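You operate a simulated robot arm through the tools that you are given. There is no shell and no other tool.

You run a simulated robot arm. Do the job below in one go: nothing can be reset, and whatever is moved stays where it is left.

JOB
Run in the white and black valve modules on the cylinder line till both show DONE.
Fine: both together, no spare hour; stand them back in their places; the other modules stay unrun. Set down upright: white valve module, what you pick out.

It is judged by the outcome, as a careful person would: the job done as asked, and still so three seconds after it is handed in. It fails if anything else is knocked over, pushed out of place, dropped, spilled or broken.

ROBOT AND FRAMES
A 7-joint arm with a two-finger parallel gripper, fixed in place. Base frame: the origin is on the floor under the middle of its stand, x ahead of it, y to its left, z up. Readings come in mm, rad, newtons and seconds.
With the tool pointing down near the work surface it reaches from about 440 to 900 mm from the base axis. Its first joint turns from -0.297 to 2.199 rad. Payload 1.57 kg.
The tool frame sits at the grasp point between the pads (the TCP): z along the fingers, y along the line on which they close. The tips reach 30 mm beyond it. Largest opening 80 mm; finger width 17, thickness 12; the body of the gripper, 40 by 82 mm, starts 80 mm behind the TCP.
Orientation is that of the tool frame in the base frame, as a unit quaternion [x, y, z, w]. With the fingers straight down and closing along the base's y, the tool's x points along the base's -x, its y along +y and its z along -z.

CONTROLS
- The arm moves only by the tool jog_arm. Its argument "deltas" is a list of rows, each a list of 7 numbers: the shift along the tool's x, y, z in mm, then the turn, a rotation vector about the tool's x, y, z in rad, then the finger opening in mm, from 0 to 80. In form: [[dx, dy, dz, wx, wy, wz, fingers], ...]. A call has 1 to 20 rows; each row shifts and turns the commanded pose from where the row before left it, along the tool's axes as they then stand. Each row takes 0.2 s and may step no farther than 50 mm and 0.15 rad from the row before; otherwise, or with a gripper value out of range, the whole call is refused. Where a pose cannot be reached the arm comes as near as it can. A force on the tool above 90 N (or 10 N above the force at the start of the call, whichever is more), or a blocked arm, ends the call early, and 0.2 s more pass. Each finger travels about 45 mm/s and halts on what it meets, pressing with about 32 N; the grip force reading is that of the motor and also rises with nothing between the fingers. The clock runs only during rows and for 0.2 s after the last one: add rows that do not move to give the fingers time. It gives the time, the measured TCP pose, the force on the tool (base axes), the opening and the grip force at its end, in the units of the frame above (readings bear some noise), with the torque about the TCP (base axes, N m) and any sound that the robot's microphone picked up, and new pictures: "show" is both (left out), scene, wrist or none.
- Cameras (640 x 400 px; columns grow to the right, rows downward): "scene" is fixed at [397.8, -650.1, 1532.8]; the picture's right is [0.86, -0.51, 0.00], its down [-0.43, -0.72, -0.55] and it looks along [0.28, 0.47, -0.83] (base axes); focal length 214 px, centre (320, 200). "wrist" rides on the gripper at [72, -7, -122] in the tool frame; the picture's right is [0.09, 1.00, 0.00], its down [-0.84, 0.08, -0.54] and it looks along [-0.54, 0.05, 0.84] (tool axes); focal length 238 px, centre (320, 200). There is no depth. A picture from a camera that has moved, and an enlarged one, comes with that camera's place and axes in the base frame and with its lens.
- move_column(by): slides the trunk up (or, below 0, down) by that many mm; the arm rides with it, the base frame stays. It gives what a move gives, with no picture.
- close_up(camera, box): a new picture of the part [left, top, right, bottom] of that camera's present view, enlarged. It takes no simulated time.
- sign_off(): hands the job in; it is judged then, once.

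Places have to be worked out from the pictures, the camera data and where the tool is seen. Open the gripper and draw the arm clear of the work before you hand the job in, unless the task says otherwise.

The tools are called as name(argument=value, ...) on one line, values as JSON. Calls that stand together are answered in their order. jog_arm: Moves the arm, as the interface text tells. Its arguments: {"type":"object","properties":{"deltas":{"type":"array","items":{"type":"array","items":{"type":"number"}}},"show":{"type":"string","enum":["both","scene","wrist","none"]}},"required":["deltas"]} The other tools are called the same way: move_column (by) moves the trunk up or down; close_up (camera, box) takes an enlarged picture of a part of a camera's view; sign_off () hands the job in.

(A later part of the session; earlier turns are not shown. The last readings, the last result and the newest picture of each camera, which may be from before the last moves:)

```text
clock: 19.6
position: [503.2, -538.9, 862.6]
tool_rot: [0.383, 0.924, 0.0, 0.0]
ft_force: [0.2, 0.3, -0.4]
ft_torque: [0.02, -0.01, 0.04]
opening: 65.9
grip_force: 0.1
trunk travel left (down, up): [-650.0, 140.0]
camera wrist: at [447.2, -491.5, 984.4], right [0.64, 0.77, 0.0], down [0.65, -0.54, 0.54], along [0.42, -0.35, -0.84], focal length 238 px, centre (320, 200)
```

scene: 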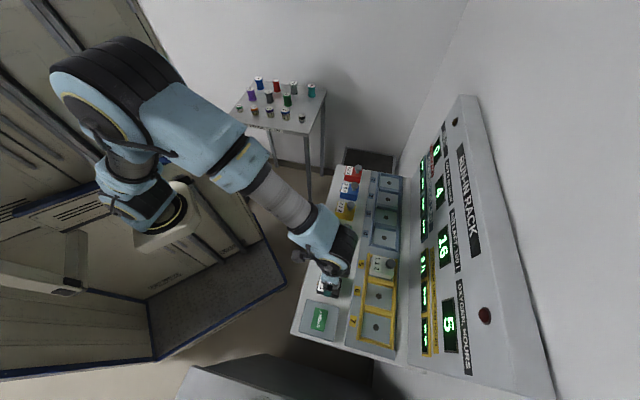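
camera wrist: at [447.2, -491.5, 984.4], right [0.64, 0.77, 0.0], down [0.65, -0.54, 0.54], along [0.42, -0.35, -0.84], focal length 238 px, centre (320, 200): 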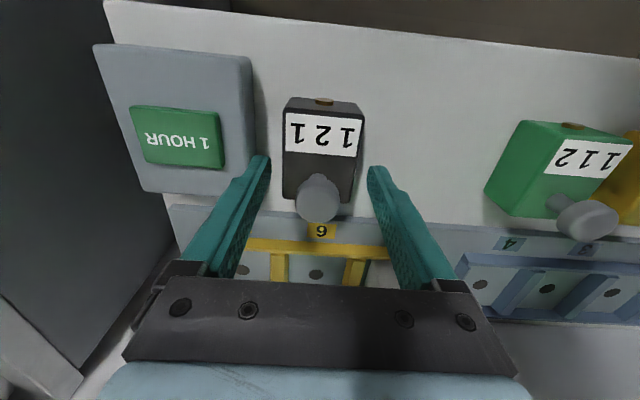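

It's centred with clearance to the button box. I'll go down 31 mm and close.

jog_arm(deltas=[[0, 0, 15, 0, 0, 0, 66], [0, 0, 16, 0, 0, 0, 66], [0, 0, 0, 0, 0, 0, 66], [0, 0, 0, 0, 0, 0, 45], [0, 0, 0, 0, 0, 0, 45], [0, 0, 0, 0, 0, 0, 45]], show="wrist")

```text
clock: 21.0
position: [502.7, -538.4, 831.3]
tool_rot: [0.382, 0.924, 0.0, 0.0]
ft_force: [0.5, -0.7, -0.2]
ft_torque: [-0.07, -0.16, 0.02]
opening: 55.7
grip_force: 32.0
trunk travel left (down, up): [-650.0, 140.0]
camera wrist: at [447.1, -492.0, 952.8], right [0.64, 0.77, 0.0], down [0.65, -0.54, 0.54], along [0.42, -0.35, -0.84], focal length 238 px, centre (320, 200)
```

wrist: 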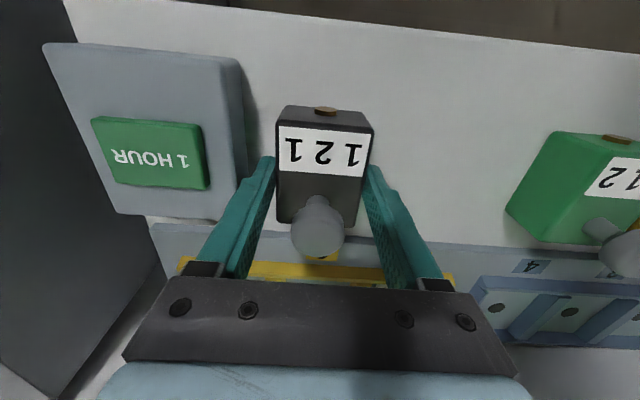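

Black is gripped at 55.7 mm. I'll lift 65 mm and carry it to above bay 6 (u≈-15.7, v≈892).

jog_arm(deltas=[[0, 0, -10, 0, 0, 0, 45], [0, 0, -15, 0, 0, 0, 45], [0, 0, -20, 0, 0, 0, 45], [0, 0, -20, 0, 0, 0, 45], [-30, 2, 0, 0, 0, 0, 45], [-32, 2, 0, 0, 0, 0, 45], [-32, 2, 0, 0, 0, 0, 45], [-32, 2, 0, 0, 0, 0, 45], [-30.6, 1.9, 0, 0, 0, 0, 45], [0, 0, 0, 0, 0, 0, 45], [0, 0, 0, 0, 0, 0, 45]])

close_up(camera="wrist", box=[180, 30, 440, 200])

```text
clock: 23.4
position: [619.8, -640.8, 898.2]
tool_rot: [0.382, 0.924, -0.001, 0.0]
ft_force: [0.6, -0.3, -3.7]
ft_torque: [0.04, -0.01, 0.0]
opening: 55.8
grip_force: 32.3
trunk travel left (down, up): [-650.0, 140.0]
camera wrist: at [564.0, -594.4, 1018.7], right [0.64, 0.77, 0.0], down [0.65, -0.54, 0.54], along [0.42, -0.35, -0.84], focal length 238 px, centre (320, 200)
```

scene: 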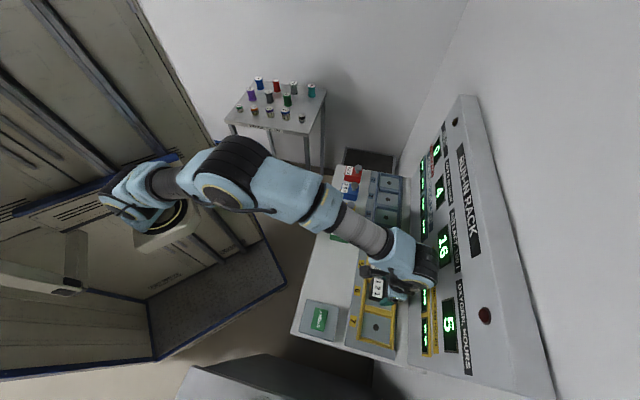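
wrist: 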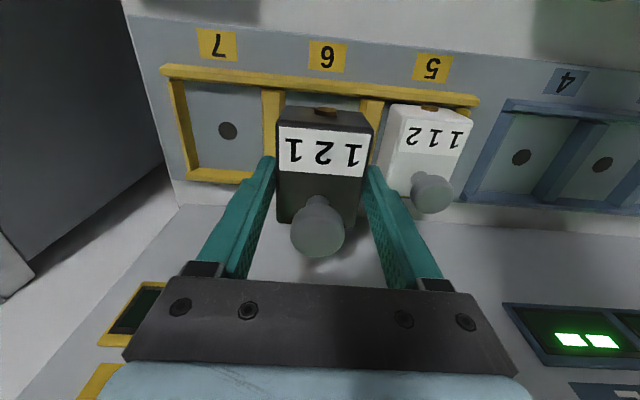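

```text
2.35 times, centred on (310, 115) of wrist
camera zoom: at [564.0, -594.4, 1018.7], right [0.64, 0.77, 0.0], down [0.65, -0.54, 0.54], along [0.42, -0.35, -0.84], focal length 561 px, centre (344, 400)
```

zoom: 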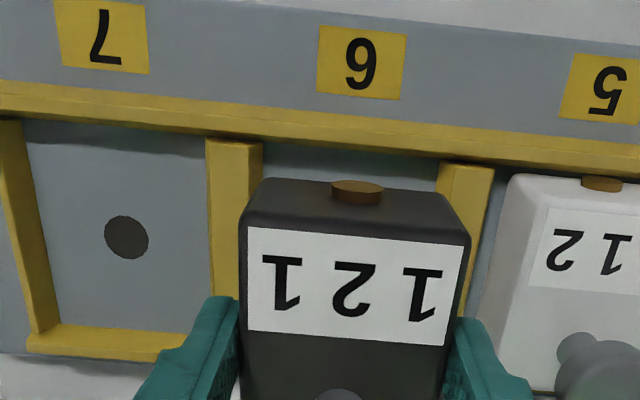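

It's lined up with bay 6, since dot 7 sits at the same relative pixel as before. I'll descend to just above the known contact height of z≈843.

jog_arm(deltas=[[0, 0, 12, 0, 0, 0, 45], [0, 0, 12, 0, 0, 0, 45], [0, 0, 10, 0, 0, 0, 45], [0, 0, 5, 0, 0, 0, 45], [0, 0, 5, 0, 0, 0, 45], [0, 0, 3, 0, 0, 0, 45], [0, 0, 3, 0, 0, 0, 45], [0, 0, 0, 0, 0, 0, 45]], show="wrist")

```text
clock: 25.2
position: [620.5, -640.5, 846.6]
tool_rot: [0.383, 0.924, -0.001, 0.0]
ft_force: [-0.1, 0.6, -3.3]
ft_torque: [0.02, 0.04, 0.02]
opening: 55.8
grip_force: 31.8
trunk travel left (down, up): [-650.0, 140.0]
camera wrist: at [564.6, -595.4, 967.8], right [0.64, 0.77, 0.0], down [0.65, -0.54, 0.54], along [0.42, -0.35, -0.84], focal length 238 px, centre (320, 200)
```

wrist: 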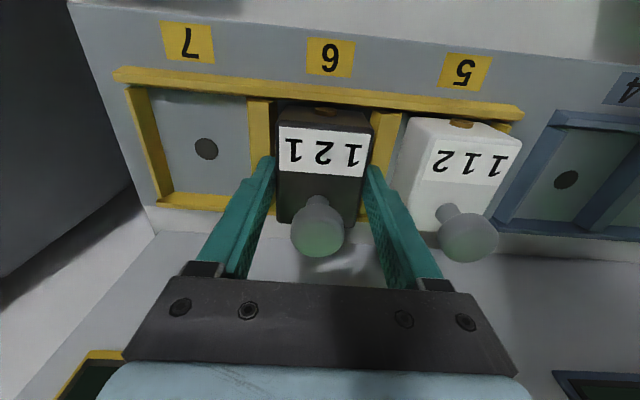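

The module is free of contact so far. Two more small steps to touch down.

jog_arm(deltas=[[0, 0, 1.5, 0, 0, 0, 45], [0, 0, 1.5, 0, 0, 0, 45], [0, 0, 1, 0, 0, 0, 45], [0, 0, 0, 0, 0, 0, 45]], show="none")

close_up(camera="scene", box=[350, 230, 450, 310])

```text
clock: 26.2
position: [620.9, -641.4, 843.8]
tool_rot: [0.382, 0.924, 0.0, 0.001]
ft_force: [-1.8, 2.0, 7.1]
ft_torque: [0.29, 0.24, 0.01]
opening: 55.5
grip_force: 31.6
trunk travel left (down, up): [-650.0, 140.0]
```

```text
5.00 times, centred on (400, 270) of scene
camera zoom: at [397.8, -650.1, 1532.8], right [0.86, -0.51, 0.0], down [-0.43, -0.72, -0.55], along [0.28, 0.47, -0.83], focal length 1072 px, centre (-80, -150)
```

zoom: 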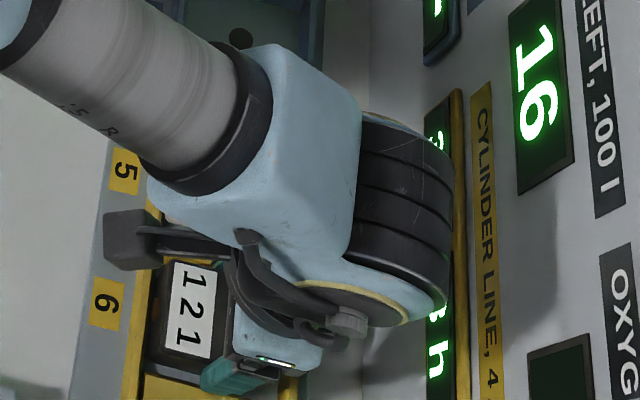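

Contact at z≈843.8 and the bay 6 display shows an "h" reading. I'll open the fingers gently and rise to check both readings.

jog_arm(deltas=[[0, 0, -1, 0, 0, 0, 58], [0, 0, 0, 0, 0, 0, 72], [0, 0, 0, 0, 0, 0, 72], [0, 0, 0, 0, 0, 0, 72], [0, 0, -15, 0, 0, 0, 72], [0, 0, -30, 0, 0, 0, 72], [0, 0, -35, 0, 0, 0, 72], [40, -20, 0, 0, 0, 0, 72], [40, -20, 0, 0, 0, 0, 72], [40, -20, 0, 0, 0, 0, 72], [36, -33, 0, 0, 0, 0, 50], [0, 0, 0, 0, 0, 0, 30]])

close_up(camera="scene", box=[350, 230, 480, 350])

close_up(camera="wrist", box=[180, 40, 440, 230])

```text
clock: 28.8
position: [445.1, -597.3, 923.3]
tool_rot: [0.382, 0.924, 0.0, -0.001]
ft_force: [0.6, -1.2, 0.3]
ft_torque: [-0.04, -0.03, 0.01]
opening: 30.1
grip_force: 0.0
trunk travel left (down, up): [-650.0, 140.0]
camera wrist: at [389.2, -550.6, 1044.8], right [0.64, 0.77, 0.0], down [0.65, -0.54, 0.54], along [0.42, -0.35, -0.84], focal length 238 px, centre (320, 200)
```

scene: 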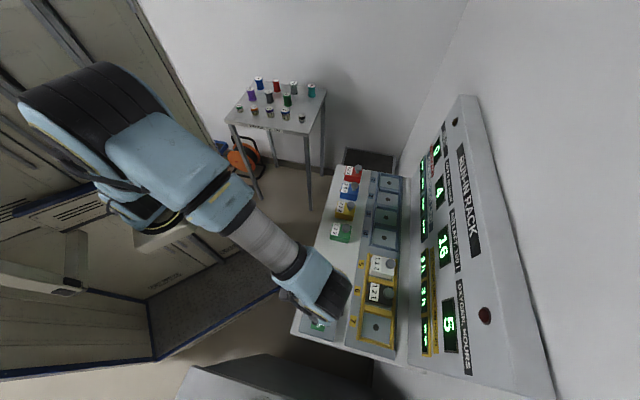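
wrist: 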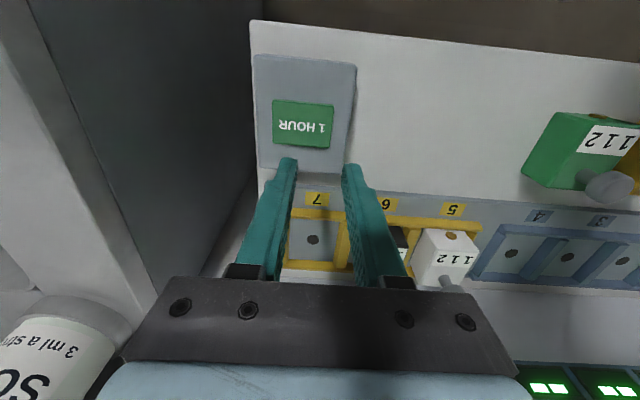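

```text
3.33 times, centred on (415, 290) of scene
camera zoom: at [397.8, -650.1, 1532.8], right [0.86, -0.51, 0.0], down [-0.43, -0.72, -0.55], along [0.28, 0.47, -0.83], focal length 715 px, centre (3, -100)
```

zoom: 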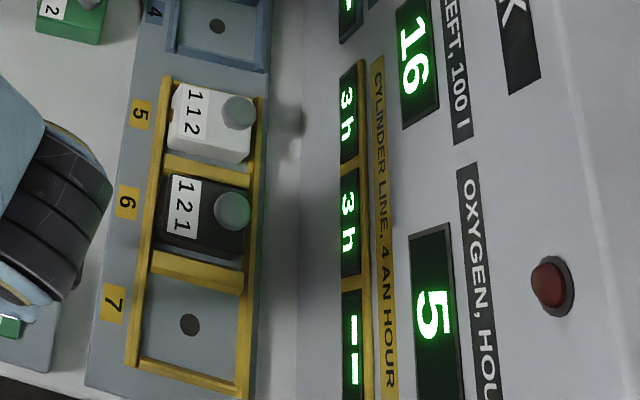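

```text
2.11 times, centred on (310, 135) of wrist
camera zoom: at [389.2, -550.6, 1044.8], right [0.64, 0.77, 0.0], down [0.65, -0.54, 0.54], along [0.42, -0.35, -0.84], focal length 502 px, centre (341, 337)
```

zoom: 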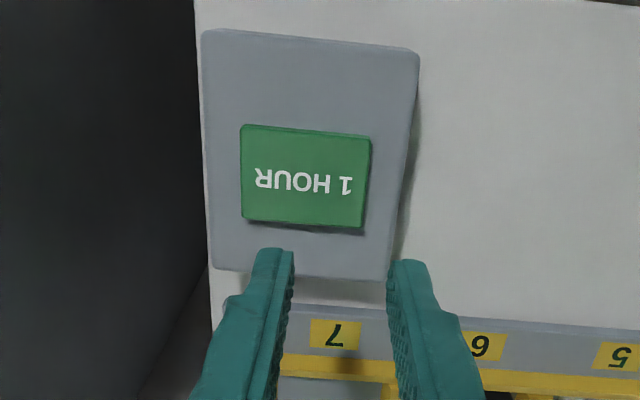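

Both bays show "3 h", with air at 16 and oxygen at 5. The button centre works out at u≈-127, v≈729, top near z≈805. I'll close the fingers, centre over the button and come down to about 15 mm above it.

jog_arm(deltas=[[7, -18.3, 0, 0, 0, 0, 0], [0, 0, 20, 0, 0, 0, 0], [0, 0, 20, 0, 0, 0, 0], [0, 0, 20, 0, 0, 0, 0], [0, 0, 10, 0, 0, 0, 0], [0, 0, 0, 0, 0, 0, 0]])

close_up(camera="scene", box=[280, 270, 360, 350])

```text
clock: 30.2
position: [426.4, -604.6, 852.8]
tool_rot: [0.383, 0.924, 0.0, 0.0]
ft_force: [-0.1, -1.4, 0.4]
ft_torque: [-0.02, 0.0, -0.05]
opening: 0.0
grip_force: 21.5
trunk travel left (down, up): [-650.0, 140.0]
camera wrist: at [370.4, -558.5, 974.5], right [0.64, 0.77, 0.0], down [0.65, -0.54, 0.54], along [0.42, -0.35, -0.84], focal length 238 px, centre (320, 200)
```

scene: 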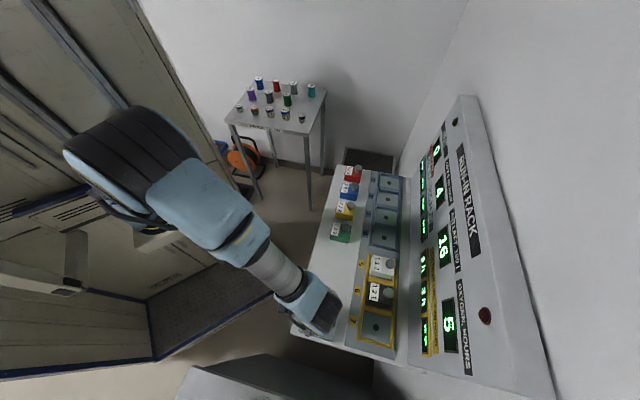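
wrist: 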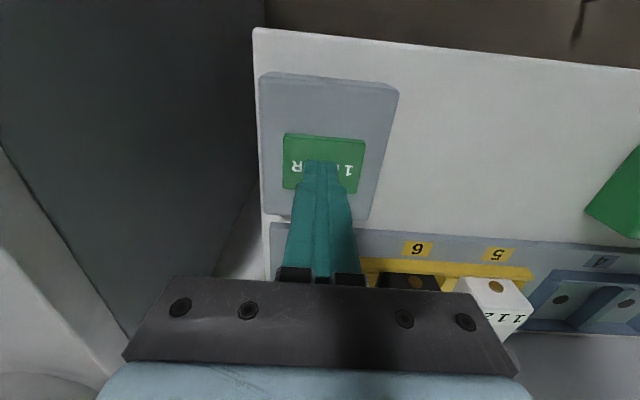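

```text
5.00 times, centred on (320, 310) of scene
camera zoom: at [397.8, -650.1, 1532.8], right [0.86, -0.51, 0.0], down [-0.43, -0.72, -0.55], along [0.28, 0.47, -0.83], focal length 1072 px, centre (320, -350)
```

zoom: 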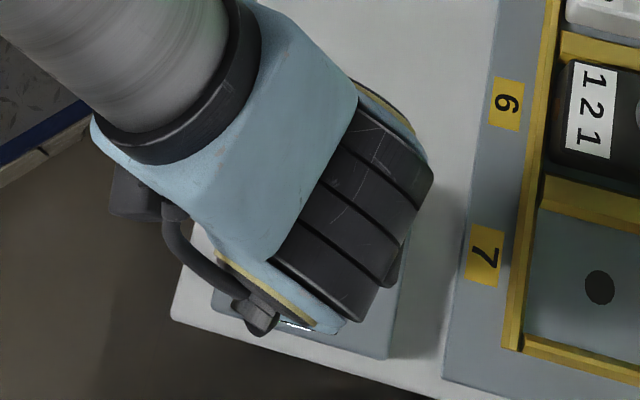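

The tips are over the button. I'll lower 10 mm, then watch force and displays in small steps.

jog_arm(deltas=[[0, 0, 5, 0, 0, 0, 0], [0, 0, 5, 0, 0, 0, 0], [0, 0, 0, 0, 0, 0, 0]], show="wrist")

```text
clock: 31.0
position: [425.8, -605.6, 845.0]
tool_rot: [0.383, 0.924, -0.002, 0.001]
ft_force: [-1.6, 2.5, 22.1]
ft_torque: [0.18, 0.16, 0.02]
opening: 0.0
grip_force: 21.2
trunk travel left (down, up): [-650.0, 140.0]
heard: click
camera wrist: at [370.3, -558.2, 966.4], right [0.64, 0.77, 0.0], down [0.65, -0.54, 0.54], along [0.42, -0.35, -0.84], focal length 238 px, centre (320, 200)
```

wrist: 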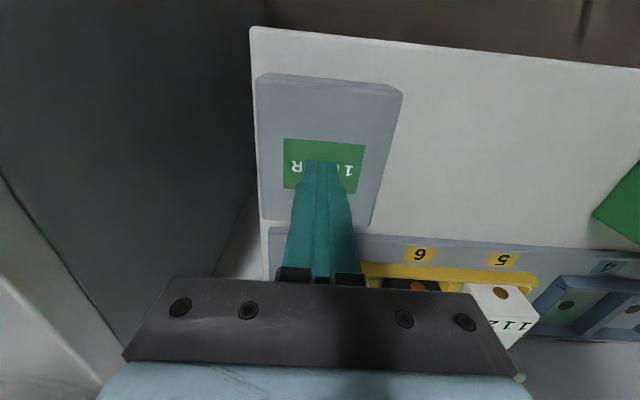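

A click was heard at z≈845 with 22 N, so the button pressed once. I'll back off 15 mm to release it and read the displays.

jog_arm(deltas=[[0, 0, -8, 0, 0, 0, 0], [0, 0, -7, 0, 0, 0, 0], [0, 0, 0, 0, 0, 0, 0]], show="none")

close_up(camera="scene", box=[410, 210, 470, 370])

close_up(camera="scene", box=[350, 100, 500, 300])

```text
clock: 31.8
position: [425.3, -605.4, 858.2]
tool_rot: [0.383, 0.924, 0.001, -0.001]
ft_force: [0.1, 0.5, 0.0]
ft_torque: [0.04, 0.02, 0.03]
opening: 0.0
grip_force: 21.3
trunk travel left (down, up): [-650.0, 140.0]
```

```text
2.50 times, centred on (440, 290) of scene
camera zoom: at [397.8, -650.1, 1532.8], right [0.86, -0.51, 0.0], down [-0.43, -0.72, -0.55], along [0.28, 0.47, -0.83], focal length 536 px, centre (20, -25)
```

zoom: 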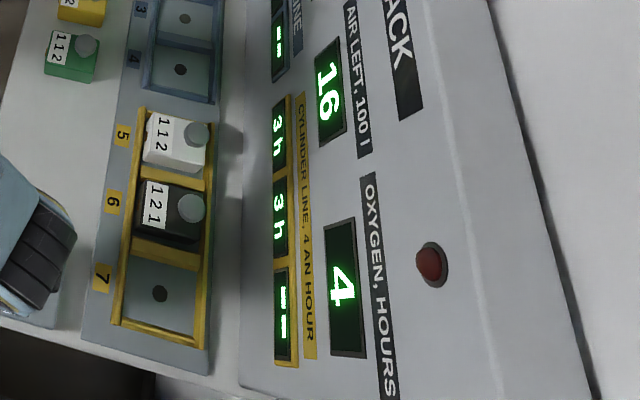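

```text
2.00 times, centred on (425, 200) of scene
camera zoom: at [397.8, -650.1, 1532.8], right [0.86, -0.51, 0.0], down [-0.43, -0.72, -0.55], along [0.28, 0.47, -0.83], focal length 429 px, centre (110, 200)
```

zoom: 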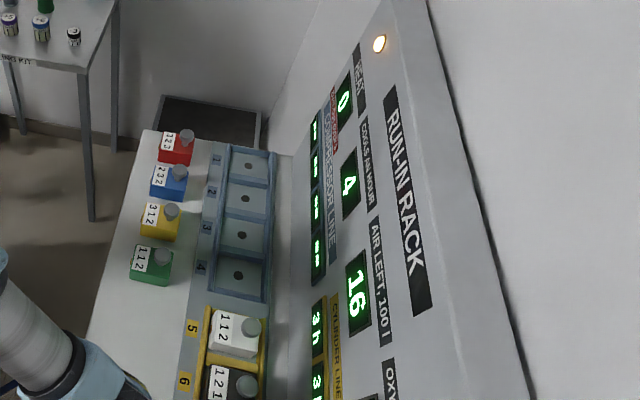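

Oxygen dropped to 4 and an amber lamp lit, but the bays still show 3 h. The hour may still be running, so I'll wait a few seconds before doing anything else.

jog_arm(deltas=[[0, 0, 0, 0, 0, 0, 0], [0, 0, 0, 0, 0, 0, 0], [0, 0, 0, 0, 0, 0, 0], [0, 0, 0, 0, 0, 0, 0], [0, 0, 0, 0, 0, 0, 0], [0, 0, 0, 0, 0, 0, 0], [0, 0, 0, 0, 0, 0, 0], [0, 0, 0, 0, 0, 0, 0], [0, 0, 0, 0, 0, 0, 0], [0, 0, 0, 0, 0, 0, 0]], show="none")

close_up(camera="scene", box=[410, 210, 470, 370])

close_up(camera="scene", box=[350, 100, 500, 300])

```text
clock: 34.0
position: [427.3, -605.2, 857.6]
tool_rot: [0.382, 0.924, 0.0, 0.0]
ft_force: [-0.4, -0.5, 0.3]
ft_torque: [0.01, 0.01, -0.03]
opening: 0.4
grip_force: 20.8
trunk travel left (down, up): [-650.0, 140.0]
```

```text
2.50 times, centred on (440, 290) of scene
camera zoom: at [397.8, -650.1, 1532.8], right [0.86, -0.51, 0.0], down [-0.43, -0.72, -0.55], along [0.28, 0.47, -0.83], focal length 536 px, centre (20, -25)
```

zoom: 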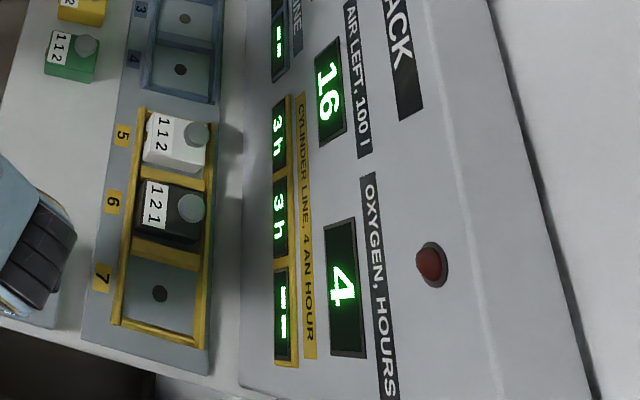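

```text
2.00 times, centred on (425, 200) of scene
camera zoom: at [397.8, -650.1, 1532.8], right [0.86, -0.51, 0.0], down [-0.43, -0.72, -0.55], along [0.28, 0.47, -0.83], focal length 429 px, centre (110, 200)
```

zoom: 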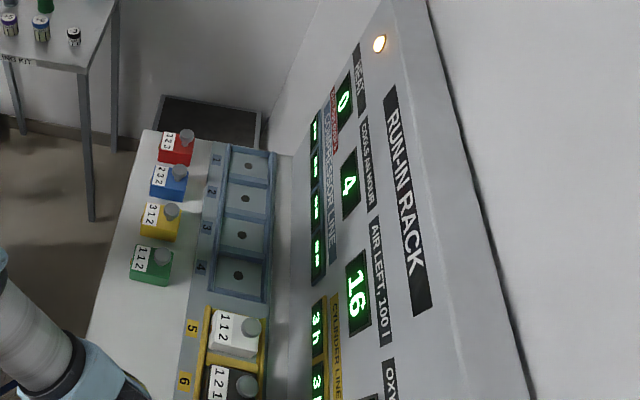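

The amber lamp is still lit and the readings are unchanged, which is consistent with an hour in progress. I'll wait longer.

jog_arm(deltas=[[0, 0, 0, 0, 0, 0, 0], [0, 0, 0, 0, 0, 0, 0], [0, 0, 0, 0, 0, 0, 0], [0, 0, 0, 0, 0, 0, 0], [0, 0, 0, 0, 0, 0, 0], [0, 0, 0, 0, 0, 0, 0], [0, 0, 0, 0, 0, 0, 0], [0, 0, 0, 0, 0, 0, 0], [0, 0, 0, 0, 0, 0, 0], [0, 0, 0, 0, 0, 0, 0], [0, 0, 0, 0, 0, 0, 0], [0, 0, 0, 0, 0, 0, 0], [0, 0, 0, 0, 0, 0, 0], [0, 0, 0, 0, 0, 0, 0], [0, 0, 0, 0, 0, 0, 0], [0, 0, 0, 0, 0, 0, 0], [0, 0, 0, 0, 0, 0, 0], [0, 0, 0, 0, 0, 0, 0], [0, 0, 0, 0, 0, 0, 0], [0, 0, 0, 0, 0, 0, 0]], show="none")

close_up(camera="scene", box=[410, 210, 470, 370])

close_up(camera="scene", box=[350, 100, 500, 300])

```text
clock: 38.2
position: [426.0, -604.4, 858.3]
tool_rot: [0.383, 0.924, 0.0, 0.001]
ft_force: [-0.1, -0.5, -0.5]
ft_torque: [-0.02, 0.01, 0.0]
opening: 0.0
grip_force: 21.7
trunk travel left (down, up): [-650.0, 140.0]
```

```text
2.50 times, centred on (440, 290) of scene
camera zoom: at [397.8, -650.1, 1532.8], right [0.86, -0.51, 0.0], down [-0.43, -0.72, -0.55], along [0.28, 0.47, -0.83], focal length 536 px, centre (20, -25)
```

zoom: 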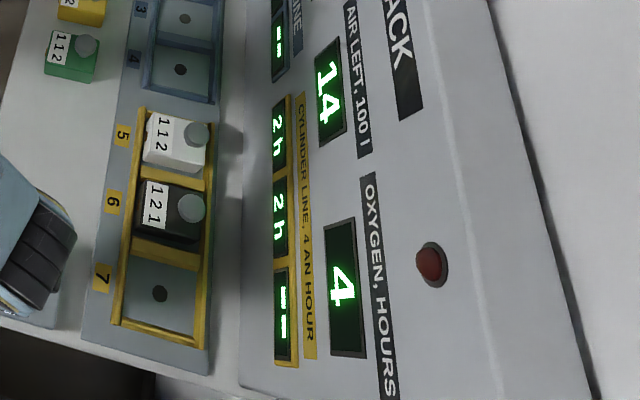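

```text
2.00 times, centred on (425, 200) of scene
camera zoom: at [397.8, -650.1, 1532.8], right [0.86, -0.51, 0.0], down [-0.43, -0.72, -0.55], along [0.28, 0.47, -0.83], focal length 429 px, centre (110, 200)
```

zoom: 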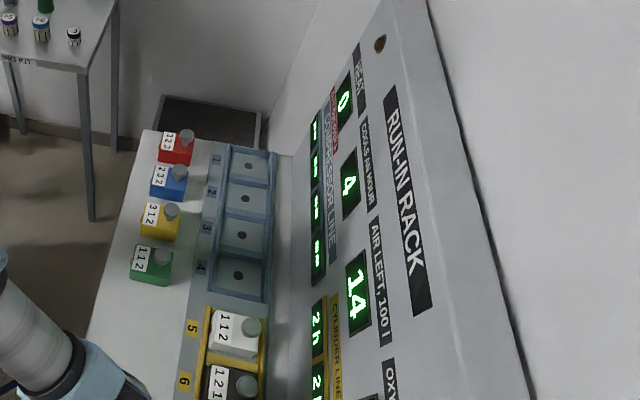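

The hour finished: both bays show 2 h, air is 14 (1+1 used), and the lamp is off. I'll press once more for the second hour.

jog_arm(deltas=[[0, 0, 5, 0, 0, 0, 0], [0, 0, 5, 0, 0, 0, 0], [0, 0, 5, 0, 0, 0, 0], [0, 0, 0, 0, 0, 0, 0]], show="none")

```text
clock: 39.2
position: [427.4, -605.7, 845.1]
tool_rot: [0.382, 0.924, -0.001, 0.001]
ft_force: [-1.0, 3.5, 22.4]
ft_torque: [0.19, 0.1, 0.01]
opening: 0.0
grip_force: 20.9
trunk travel left (down, up): [-650.0, 140.0]
heard: click
```

One click. I'll back off and wait out the hour of roughly 6 s.

jog_arm(deltas=[[0, 0, -8, 0, 0, 0, 0], [0, 0, -7, 0, 0, 0, 0], [0, 0, 0, 0, 0, 0, 0], [0, 0, 0, 0, 0, 0, 0], [0, 0, 0, 0, 0, 0, 0], [0, 0, 0, 0, 0, 0, 0], [0, 0, 0, 0, 0, 0, 0], [0, 0, 0, 0, 0, 0, 0], [0, 0, 0, 0, 0, 0, 0], [0, 0, 0, 0, 0, 0, 0], [0, 0, 0, 0, 0, 0, 0], [0, 0, 0, 0, 0, 0, 0], [0, 0, 0, 0, 0, 0, 0], [0, 0, 0, 0, 0, 0, 0], [0, 0, 0, 0, 0, 0, 0], [0, 0, 0, 0, 0, 0, 0], [0, 0, 0, 0, 0, 0, 0], [0, 0, 0, 0, 0, 0, 0], [0, 0, 0, 0, 0, 0, 0], [0, 0, 0, 0, 0, 0, 0]], show="none")

jog_arm(deltas=[[0, 0, 0, 0, 0, 0, 0], [0, 0, 0, 0, 0, 0, 0], [0, 0, 0, 0, 0, 0, 0], [0, 0, 0, 0, 0, 0, 0], [0, 0, 0, 0, 0, 0, 0], [0, 0, 0, 0, 0, 0, 0], [0, 0, 0, 0, 0, 0, 0], [0, 0, 0, 0, 0, 0, 0], [0, 0, 0, 0, 0, 0, 0], [0, 0, 0, 0, 0, 0, 0], [0, 0, 0, 0, 0, 0, 0], [0, 0, 0, 0, 0, 0, 0]], show="none")

close_up(camera="scene", box=[410, 210, 470, 370])

close_up(camera="scene", box=[350, 100, 500, 300])

```text
clock: 43.4
position: [426.3, -605.1, 858.4]
tool_rot: [0.383, 0.924, 0.0, -0.001]
ft_force: [0.1, -0.2, -0.9]
ft_torque: [0.03, -0.02, -0.02]
opening: 0.1
grip_force: 21.5
trunk travel left (down, up): [-650.0, 140.0]
```

```text
clock: 46.0
position: [426.4, -606.1, 859.6]
tool_rot: [0.383, 0.924, 0.0, 0.0]
ft_force: [0.3, -1.0, -0.4]
ft_torque: [0.01, 0.01, 0.02]
opening: 0.2
grip_force: 21.7
trunk travel left (down, up): [-650.0, 140.0]
```

```text
2.50 times, centred on (440, 290) of scene
camera zoom: at [397.8, -650.1, 1532.8], right [0.86, -0.51, 0.0], down [-0.43, -0.72, -0.55], along [0.28, 0.47, -0.83], focal length 536 px, centre (20, -25)
```

zoom: 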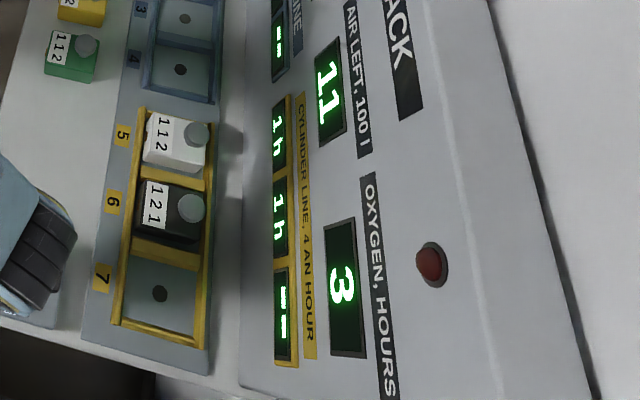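

```text
2.00 times, centred on (425, 200) of scene
camera zoom: at [397.8, -650.1, 1532.8], right [0.86, -0.51, 0.0], down [-0.43, -0.72, -0.55], along [0.28, 0.47, -0.83], focal length 429 px, centre (110, 200)
```

zoom: 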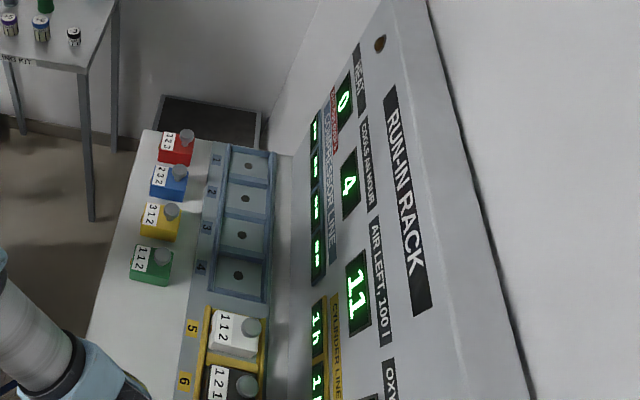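

Both bays show 1 h, with air at 11, oxygen at 3 and the lamp off. This is the third and last press.

jog_arm(deltas=[[0, 0, 5, 0, 0, 0, 0], [0, 0, 5, 0, 0, 0, 0], [0, 0, 5, 0, 0, 0, 0], [0, 0, 0, 0, 0, 0, 0]], show="none")

```text
clock: 47.0
position: [426.6, -605.3, 844.7]
tool_rot: [0.383, 0.924, 0.0, 0.0]
ft_force: [-2.8, 3.4, 18.7]
ft_torque: [0.14, 0.05, -0.01]
opening: 0.1
grip_force: 21.3
trunk travel left (down, up): [-650.0, 140.0]
heard: click
```

One click again. I'll rise well clear of the button now so it can't be pressed again, and wait for the hour to end.

jog_arm(deltas=[[0, 0, -8, 0, 0, 0, 0], [0, 0, -12, 0, 0, 0, 0], [0, 0, -20, 0, 0, 0, 0], [0, 0, -20, 0, 0, 0, 0], [0, 0, -20, 0, 0, 0, 0], [0, 0, 0, 0, 0, 0, 0], [0, 0, 0, 0, 0, 0, 0], [0, 0, 0, 0, 0, 0, 0], [0, 0, 0, 0, 0, 0, 0], [0, 0, 0, 0, 0, 0, 0], [0, 0, 0, 0, 0, 0, 0], [0, 0, 0, 0, 0, 0, 0], [0, 0, 0, 0, 0, 0, 0], [0, 0, 0, 0, 0, 0, 0], [0, 0, 0, 0, 0, 0, 0], [0, 0, 0, 0, 0, 0, 0], [0, 0, 0, 0, 0, 0, 0], [0, 0, 0, 0, 0, 0, 0], [0, 0, 0, 0, 0, 0, 0], [0, 0, 0, 0, 0, 0, 0]], show="none")

jog_arm(deltas=[[0, 0, 0, 0, 0, 0, 0], [0, 0, 0, 0, 0, 0, 0], [0, 0, 0, 0, 0, 0, 0], [0, 0, 0, 0, 0, 0, 0], [0, 0, 0, 0, 0, 0, 0], [0, 0, 0, 0, 0, 0, 0], [0, 0, 0, 0, 0, 0, 0], [0, 0, 0, 0, 0, 0, 0], [0, 0, 0, 0, 0, 0, 0], [0, 0, 0, 0, 0, 0, 0], [0, 0, 0, 0, 0, 0, 0], [0, 0, 0, 0, 0, 0, 0]], show="both")

close_up(camera="scene", box=[410, 210, 470, 370])

close_up(camera="scene", box=[350, 100, 500, 300])

```text
clock: 51.2
position: [427.1, -605.5, 923.1]
tool_rot: [0.382, 0.924, 0.0, 0.0]
ft_force: [0.6, -0.4, 0.4]
ft_torque: [0.02, 0.04, -0.01]
opening: 0.0
grip_force: 21.1
trunk travel left (down, up): [-650.0, 140.0]
```

```text
clock: 53.8
position: [425.8, -603.9, 924.1]
tool_rot: [0.383, 0.924, 0.0, 0.0]
ft_force: [-0.6, -0.2, -1.0]
ft_torque: [0.0, 0.0, -0.01]
opening: 0.0
grip_force: 21.2
trunk travel left (down, up): [-650.0, 140.0]
camera wrist: at [371.1, -558.5, 1045.1], right [0.64, 0.77, 0.0], down [0.65, -0.54, 0.54], along [0.42, -0.35, -0.84], focal length 238 px, centre (320, 200)
```

scene: 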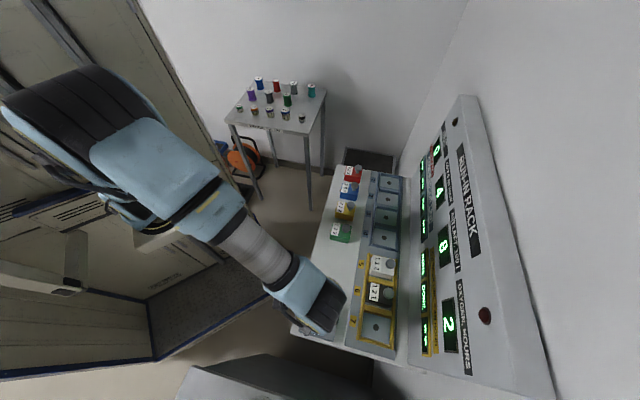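
wrist: 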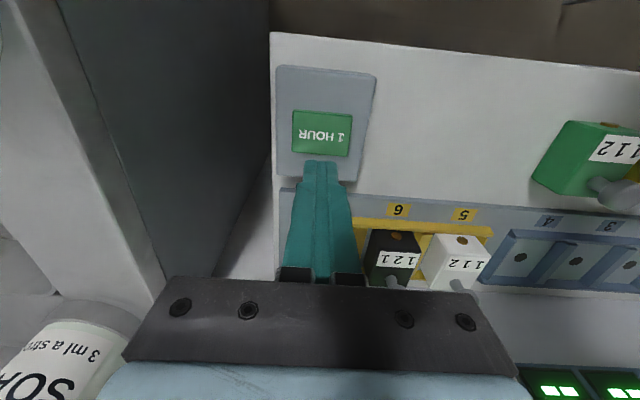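

```text
2.50 times, centred on (440, 290) of scene
camera zoom: at [397.8, -650.1, 1532.8], right [0.86, -0.51, 0.0], down [-0.43, -0.72, -0.55], along [0.28, 0.47, -0.83], focal length 536 px, centre (20, -25)
```

zoom: 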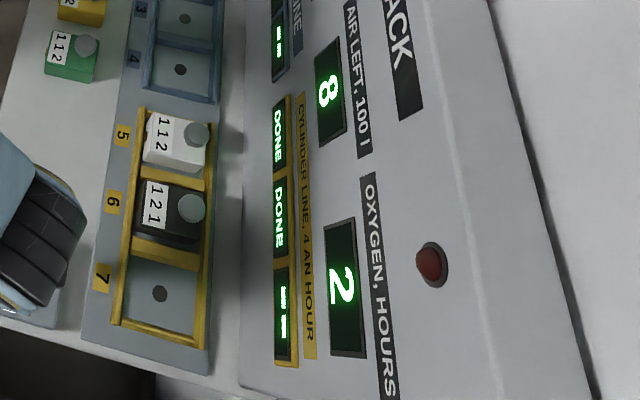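

```text
2.00 times, centred on (425, 200) of scene
camera zoom: at [397.8, -650.1, 1532.8], right [0.86, -0.51, 0.0], down [-0.43, -0.72, -0.55], along [0.28, 0.47, -0.83], focal length 429 px, centre (110, 200)
```

zoom: 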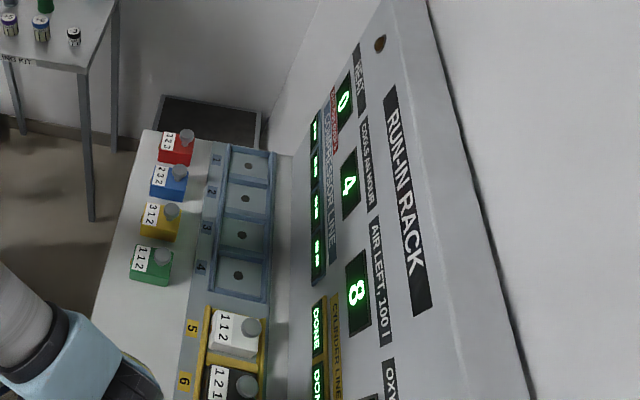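

Both bays show DONE after exactly 3 hours, with air at 8 and oxygen at 2. Now I'll return them: open to 70 and move above black in bay 6.

jog_arm(deltas=[[0, 22.3, 0, 0, 0, 0, 30], [-32.6, 22.3, 0, 0, 0, 0, 50], [-43.4, 22.3, 0, 0, 0, 0, 70], [-43.4, 22.2, 0, 0, 0, 0, 70], [-43.6, 22.2, 0, 0, 0, 0, 70], [0, 0, 20, 0, 0, 0, 70], [0, 0, 0, 0, 0, 0, 70]])

close_up(camera="wrist", box=[200, 50, 440, 220])

```text
clock: 55.4
position: [620.6, -641.7, 903.9]
tool_rot: [0.382, 0.924, 0.0, -0.001]
ft_force: [0.1, 0.6, 0.0]
ft_torque: [0.05, 0.01, -0.01]
opening: 70.1
grip_force: 0.1
trunk travel left (down, up): [-650.0, 140.0]
camera wrist: at [564.6, -595.1, 1025.0], right [0.64, 0.77, 0.0], down [0.65, -0.54, 0.54], along [0.42, -0.35, -0.84], focal length 238 px, centre (320, 200)
```

scene: 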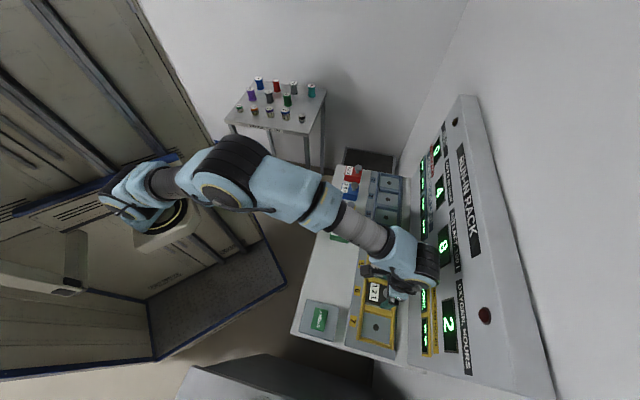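
wrist: 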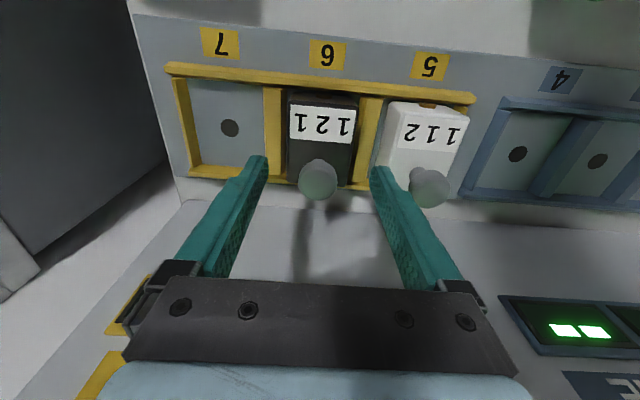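

```text
2.35 times, centred on (320, 135) of wrist
camera zoom: at [564.6, -595.1, 1025.0], right [0.64, 0.77, 0.0], down [0.65, -0.54, 0.54], along [0.42, -0.35, -0.84], focal length 561 px, centre (320, 353)
```

zoom: 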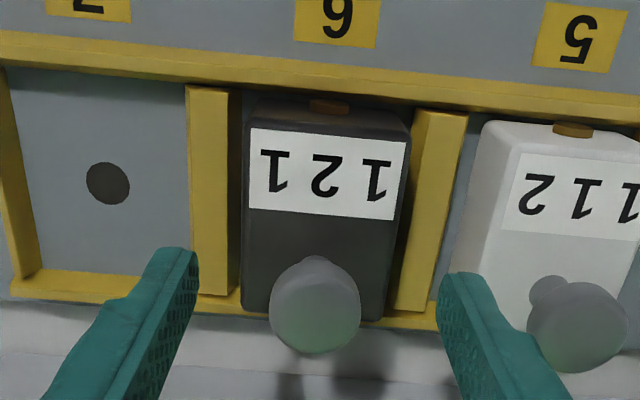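

The black module sits centred between the fingers, and there's clearance to white. I'll descend to TCP z≈843 and close.

jog_arm(deltas=[[0, 0, 20, 0, 0, 0, 70], [0, 0, 20, 0, 0, 0, 70], [0, 0, 10, 0, 0, 0, 70], [0, 0, 10, 0, 0, 0, 70], [0, 0, 0, 0, 0, 0, 70], [0, 0, 0, 0, 0, 0, 45], [0, 0, 0, 0, 0, 0, 45], [0, 0, 0, 0, 0, 0, 45]], show="wrist")

```text
clock: 57.2
position: [620.5, -641.4, 843.0]
tool_rot: [0.382, 0.924, -0.001, 0.0]
ft_force: [0.9, -0.7, -0.7]
ft_torque: [-0.03, -0.07, 0.01]
opening: 56.2
grip_force: 32.0
trunk travel left (down, up): [-650.0, 140.0]
camera wrist: at [564.7, -595.4, 964.5], right [0.64, 0.77, 0.0], down [0.65, -0.54, 0.54], along [0.42, -0.35, -0.84], focal length 238 px, centre (320, 200)
```

wrist: 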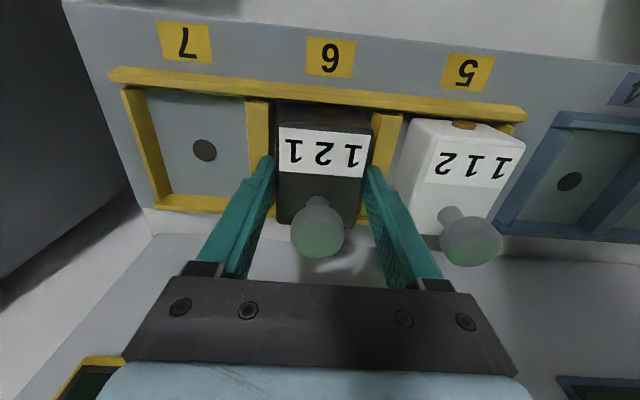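

Black is gripped at 56 mm in the same relative pose as before. I'll lift and carry it back over its original spot (u=-25.6, v=735.4).

jog_arm(deltas=[[0, 0, -10, 0, 0, 0, 45], [0, 0, -15, 0, 0, 0, 45], [0, 0, -15, 0, 0, 0, 45], [0, 0, -15, 0, 0, 0, 45], [30, -2, 0, 0, 0, 0, 45], [32, -2, 0, 0, 0, 0, 45], [32, -2, 0, 0, 0, 0, 45], [32, -2, 0, 0, 0, 0, 45], [30.6, -1.9, 0, 0, 0, 0, 45], [0, 0, 0, 0, 0, 0, 45], [0, 0, 0, 0, 0, 0, 45]])

```text
clock: 59.6
position: [502.1, -538.5, 897.4]
tool_rot: [0.383, 0.924, 0.0, 0.0]
ft_force: [0.3, -0.5, -3.2]
ft_torque: [0.03, -0.01, -0.01]
opening: 55.7
grip_force: 31.8
trunk travel left (down, up): [-650.0, 140.0]
camera wrist: at [446.3, -491.9, 1020.3], right [0.64, 0.77, 0.0], down [0.65, -0.54, 0.54], along [0.42, -0.35, -0.84], focal length 238 px, centre (320, 200)
```

scene: 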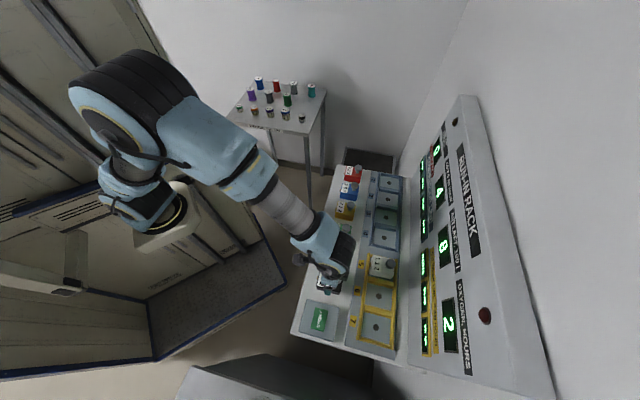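
wrist: 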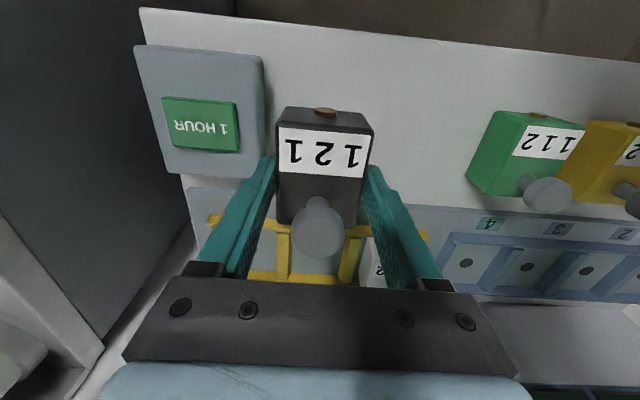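

Black is over its place. I'll lower to 3 mm above the original grip height, then feel for the bench.

jog_arm(deltas=[[0, 0, 15, 0, 0, 0, 45], [0, 0, 15, 0, 0, 0, 45], [0, 0, 15, 0, 0, 0, 45], [0, 0, 10, 0, 0, 0, 45], [0, 0, 5, 0, 0, 0, 45], [0, 0, 4, 0, 0, 0, 45], [0, 0, 0, 0, 0, 0, 45]], show="wrist")

```text
clock: 61.2
position: [502.1, -538.3, 833.8]
tool_rot: [0.383, 0.924, 0.0, 0.0]
ft_force: [0.1, 0.4, -3.8]
ft_torque: [0.0, 0.01, 0.0]
opening: 55.4
grip_force: 31.8
trunk travel left (down, up): [-650.0, 140.0]
camera wrist: at [447.1, -491.5, 956.0], right [0.64, 0.77, 0.0], down [0.65, -0.54, 0.54], along [0.42, -0.35, -0.84], focal length 238 px, centre (320, 200)
```

wrist: 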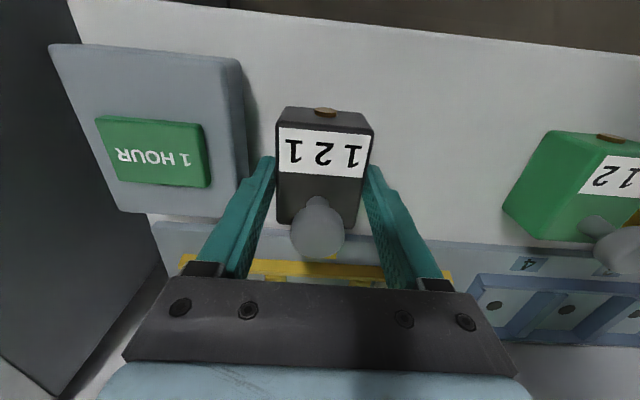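

No contact yet. I'll step down the last few millimetres.

jog_arm(deltas=[[0, 0, 1.5, 0, 0, 0, 45], [0, 0, 1.5, 0, 0, 0, 45], [0, 0, 0, 0, 0, 0, 45]], show="none")

```text
clock: 62.0
position: [502.6, -537.7, 831.7]
tool_rot: [0.383, 0.924, 0.0, 0.0]
ft_force: [0.2, 1.0, -3.0]
ft_torque: [0.0, 0.0, -0.02]
opening: 55.6
grip_force: 31.6
trunk travel left (down, up): [-650.0, 140.0]
```

jog_arm(deltas=[[0, 0, 1, 0, 0, 0, 45], [0, 0, 0.8, 0, 0, 0, 45], [0, 0, 0, 0, 0, 0, 45]], show="none")

```text
clock: 62.8
position: [502.9, -537.5, 830.3]
tool_rot: [0.383, 0.924, -0.001, 0.001]
ft_force: [-0.5, 2.5, 12.1]
ft_torque: [0.58, 0.43, -0.08]
opening: 55.8
grip_force: 32.2
trunk travel left (down, up): [-650.0, 140.0]
```

Touchdown at z≈830 with 12 N. I'll release to 66 mm, which stays clear of the button box, and rise.

jog_arm(deltas=[[0, 0, -0.8, 0, 0, 0, 57], [0, 0, 0, 0, 0, 0, 66], [0, 0, 0, 0, 0, 0, 66], [0, 0, 0, 0, 0, 0, 66], [0, 0, -15, 0, 0, 0, 66], [0, 0, -30, 0, 0, 0, 66], [0, 0, -45, 0, 0, 0, 66], [0, 0, 0, 0, 0, 0, 66]])

close_up(camera="wrist", box=[200, 60, 400, 190])

close_up(camera="scene", box=[410, 210, 470, 370])

```text
clock: 64.6
position: [502.8, -537.6, 920.8]
tool_rot: [0.383, 0.924, 0.0, 0.001]
ft_force: [0.4, -0.1, -1.3]
ft_torque: [-0.03, 0.01, -0.01]
opening: 65.9
grip_force: 0.1
trunk travel left (down, up): [-650.0, 140.0]
camera wrist: at [447.4, -491.7, 1041.5], right [0.64, 0.77, 0.0], down [0.65, -0.54, 0.54], along [0.42, -0.35, -0.84], focal length 238 px, centre (320, 200)
```

scene: 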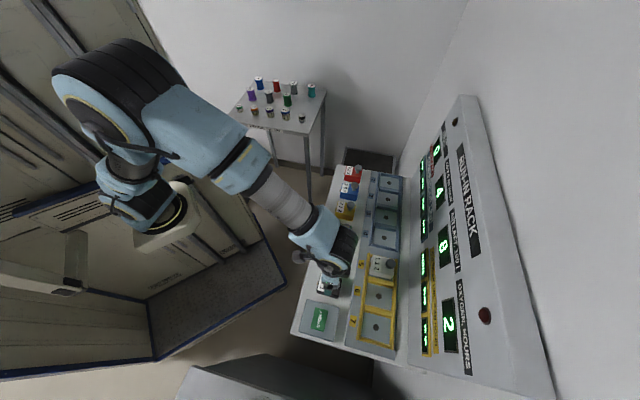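
wrist: 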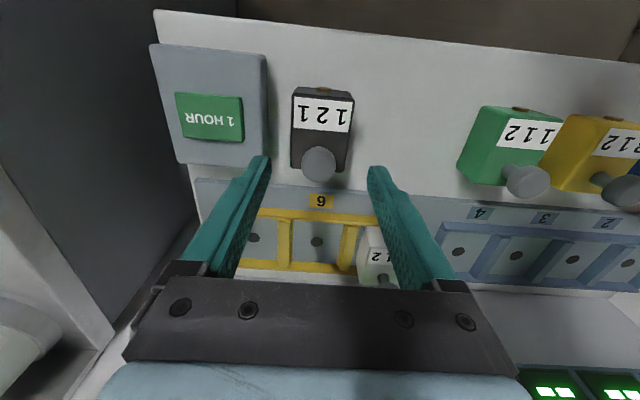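

```text
3.08 times, centred on (300, 125) of wrist
camera zoom: at [447.4, -491.7, 1041.5], right [0.64, 0.77, 0.0], down [0.65, -0.54, 0.54], along [0.42, -0.35, -0.84], focal length 733 px, centre (382, 431)
```

zoom: 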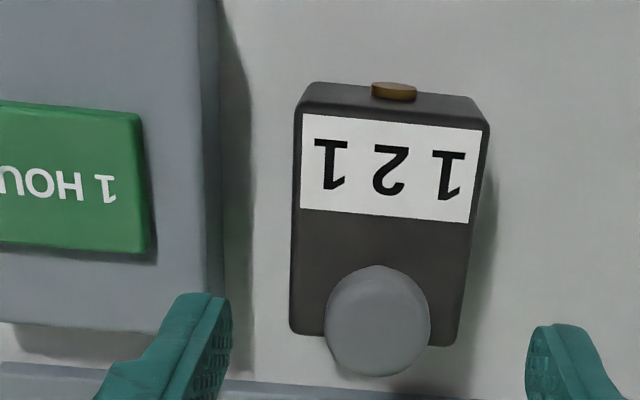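

```text
2.50 times, centred on (440, 290) of scene
camera zoom: at [397.8, -650.1, 1532.8], right [0.86, -0.51, 0.0], down [-0.43, -0.72, -0.55], along [0.28, 0.47, -0.83], focal length 536 px, centre (20, -25)
```

zoom: 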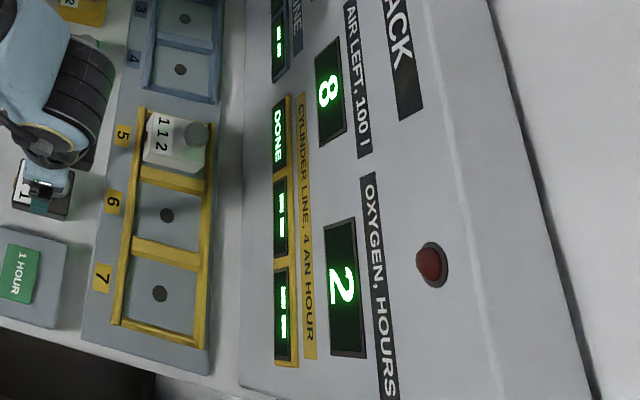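

Black stands in its original place, with pixels matching the earlier view, and bay 5 still shows DONE. I'll move over the white module in bay 5.

jog_arm(deltas=[[-39.1, 24.4, 0, 0, 0, 0, 70], [-39.1, 24.4, 0, 0, 0, 0, 70], [-39.2, 24.4, 0, 0, 0, 0, 70], [-39.2, 24.4, 0, 0, 0, 0, 70], [0, 0, 20, 0, 0, 0, 70], [0, 0, 0, 0, 0, 0, 70]])

close_up(camera="wrist", box=[200, 50, 440, 220])

```text
clock: 66.0
position: [682.5, -578.8, 899.4]
tool_rot: [0.383, 0.924, -0.001, -0.001]
ft_force: [0.1, 0.3, -0.2]
ft_torque: [-0.01, -0.01, -0.02]
opening: 69.9
grip_force: 0.0
trunk travel left (down, up): [-650.0, 140.0]
camera wrist: at [626.8, -533.3, 1021.7], right [0.64, 0.77, 0.0], down [0.65, -0.54, 0.54], along [0.42, -0.35, -0.84], focal length 238 px, centre (320, 200)
```

scene: 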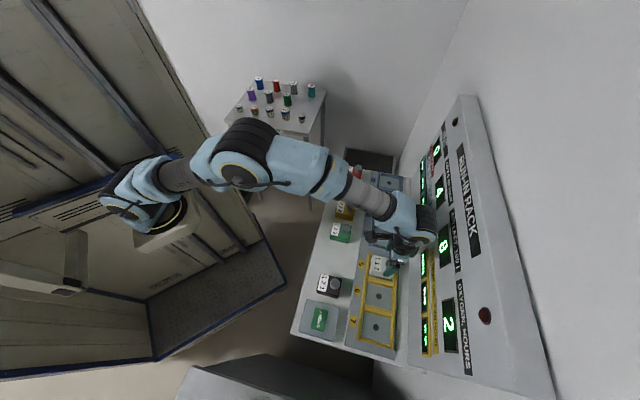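
wrist: 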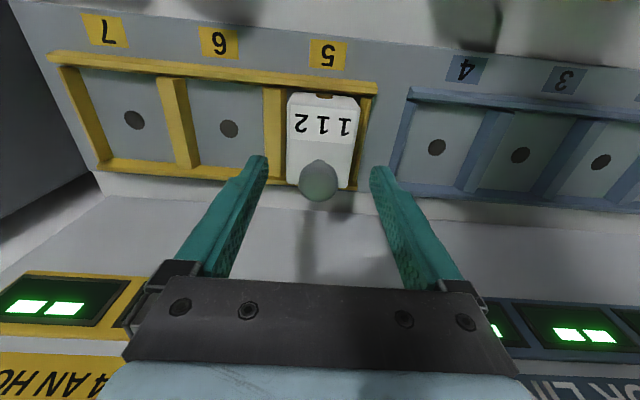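

```text
2.35 times, centred on (320, 135) of wrist
camera zoom: at [626.8, -533.3, 1021.7], right [0.64, 0.77, 0.0], down [0.65, -0.54, 0.54], along [0.42, -0.35, -0.84], focal length 561 px, centre (320, 353)
```

zoom: 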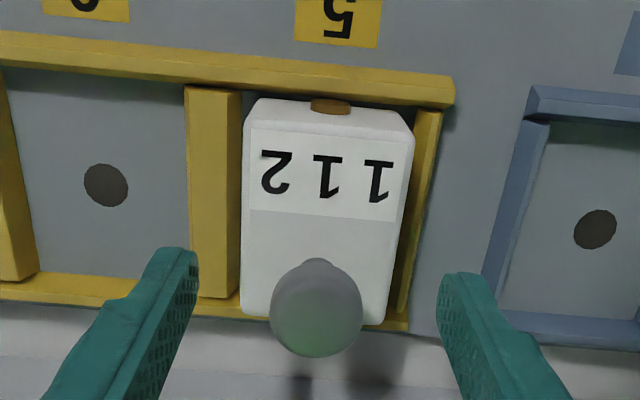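

White is centred between the fingers. I'll descend to TCP z≈842.5 and close on it.

jog_arm(deltas=[[0, 0, 20, 0, 0, 0, 70], [0, 0, 20, 0, 0, 0, 70], [0, 0, 10, 0, 0, 0, 70], [0, 0, 7.5, 0, 0, 0, 70], [0, 0, 0, 0, 0, 0, 70], [0, 0, 0, 0, 0, 0, 45], [0, 0, 0, 0, 0, 0, 45], [0, 0, 0, 0, 0, 0, 45]], show="wrist")

```text
clock: 67.8
position: [683.0, -580.9, 843.2]
tool_rot: [0.383, 0.924, 0.0, 0.0]
ft_force: [0.0, 0.2, 0.8]
ft_torque: [-0.01, -0.08, 0.02]
opening: 55.8
grip_force: 32.5
trunk travel left (down, up): [-650.0, 140.0]
camera wrist: at [627.3, -533.4, 964.5], right [0.64, 0.77, 0.0], down [0.65, -0.54, 0.54], along [0.42, -0.35, -0.84], focal length 238 px, centre (320, 200)
```

wrist: 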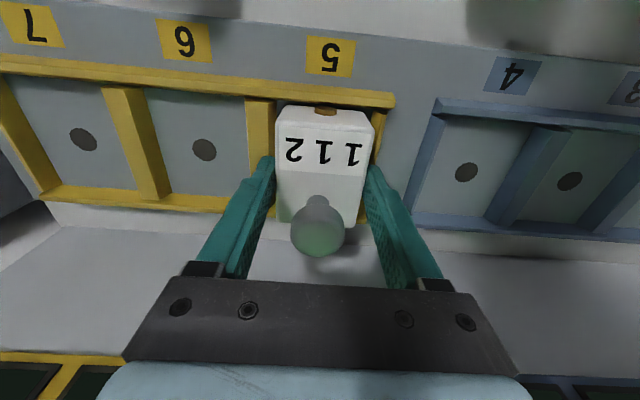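

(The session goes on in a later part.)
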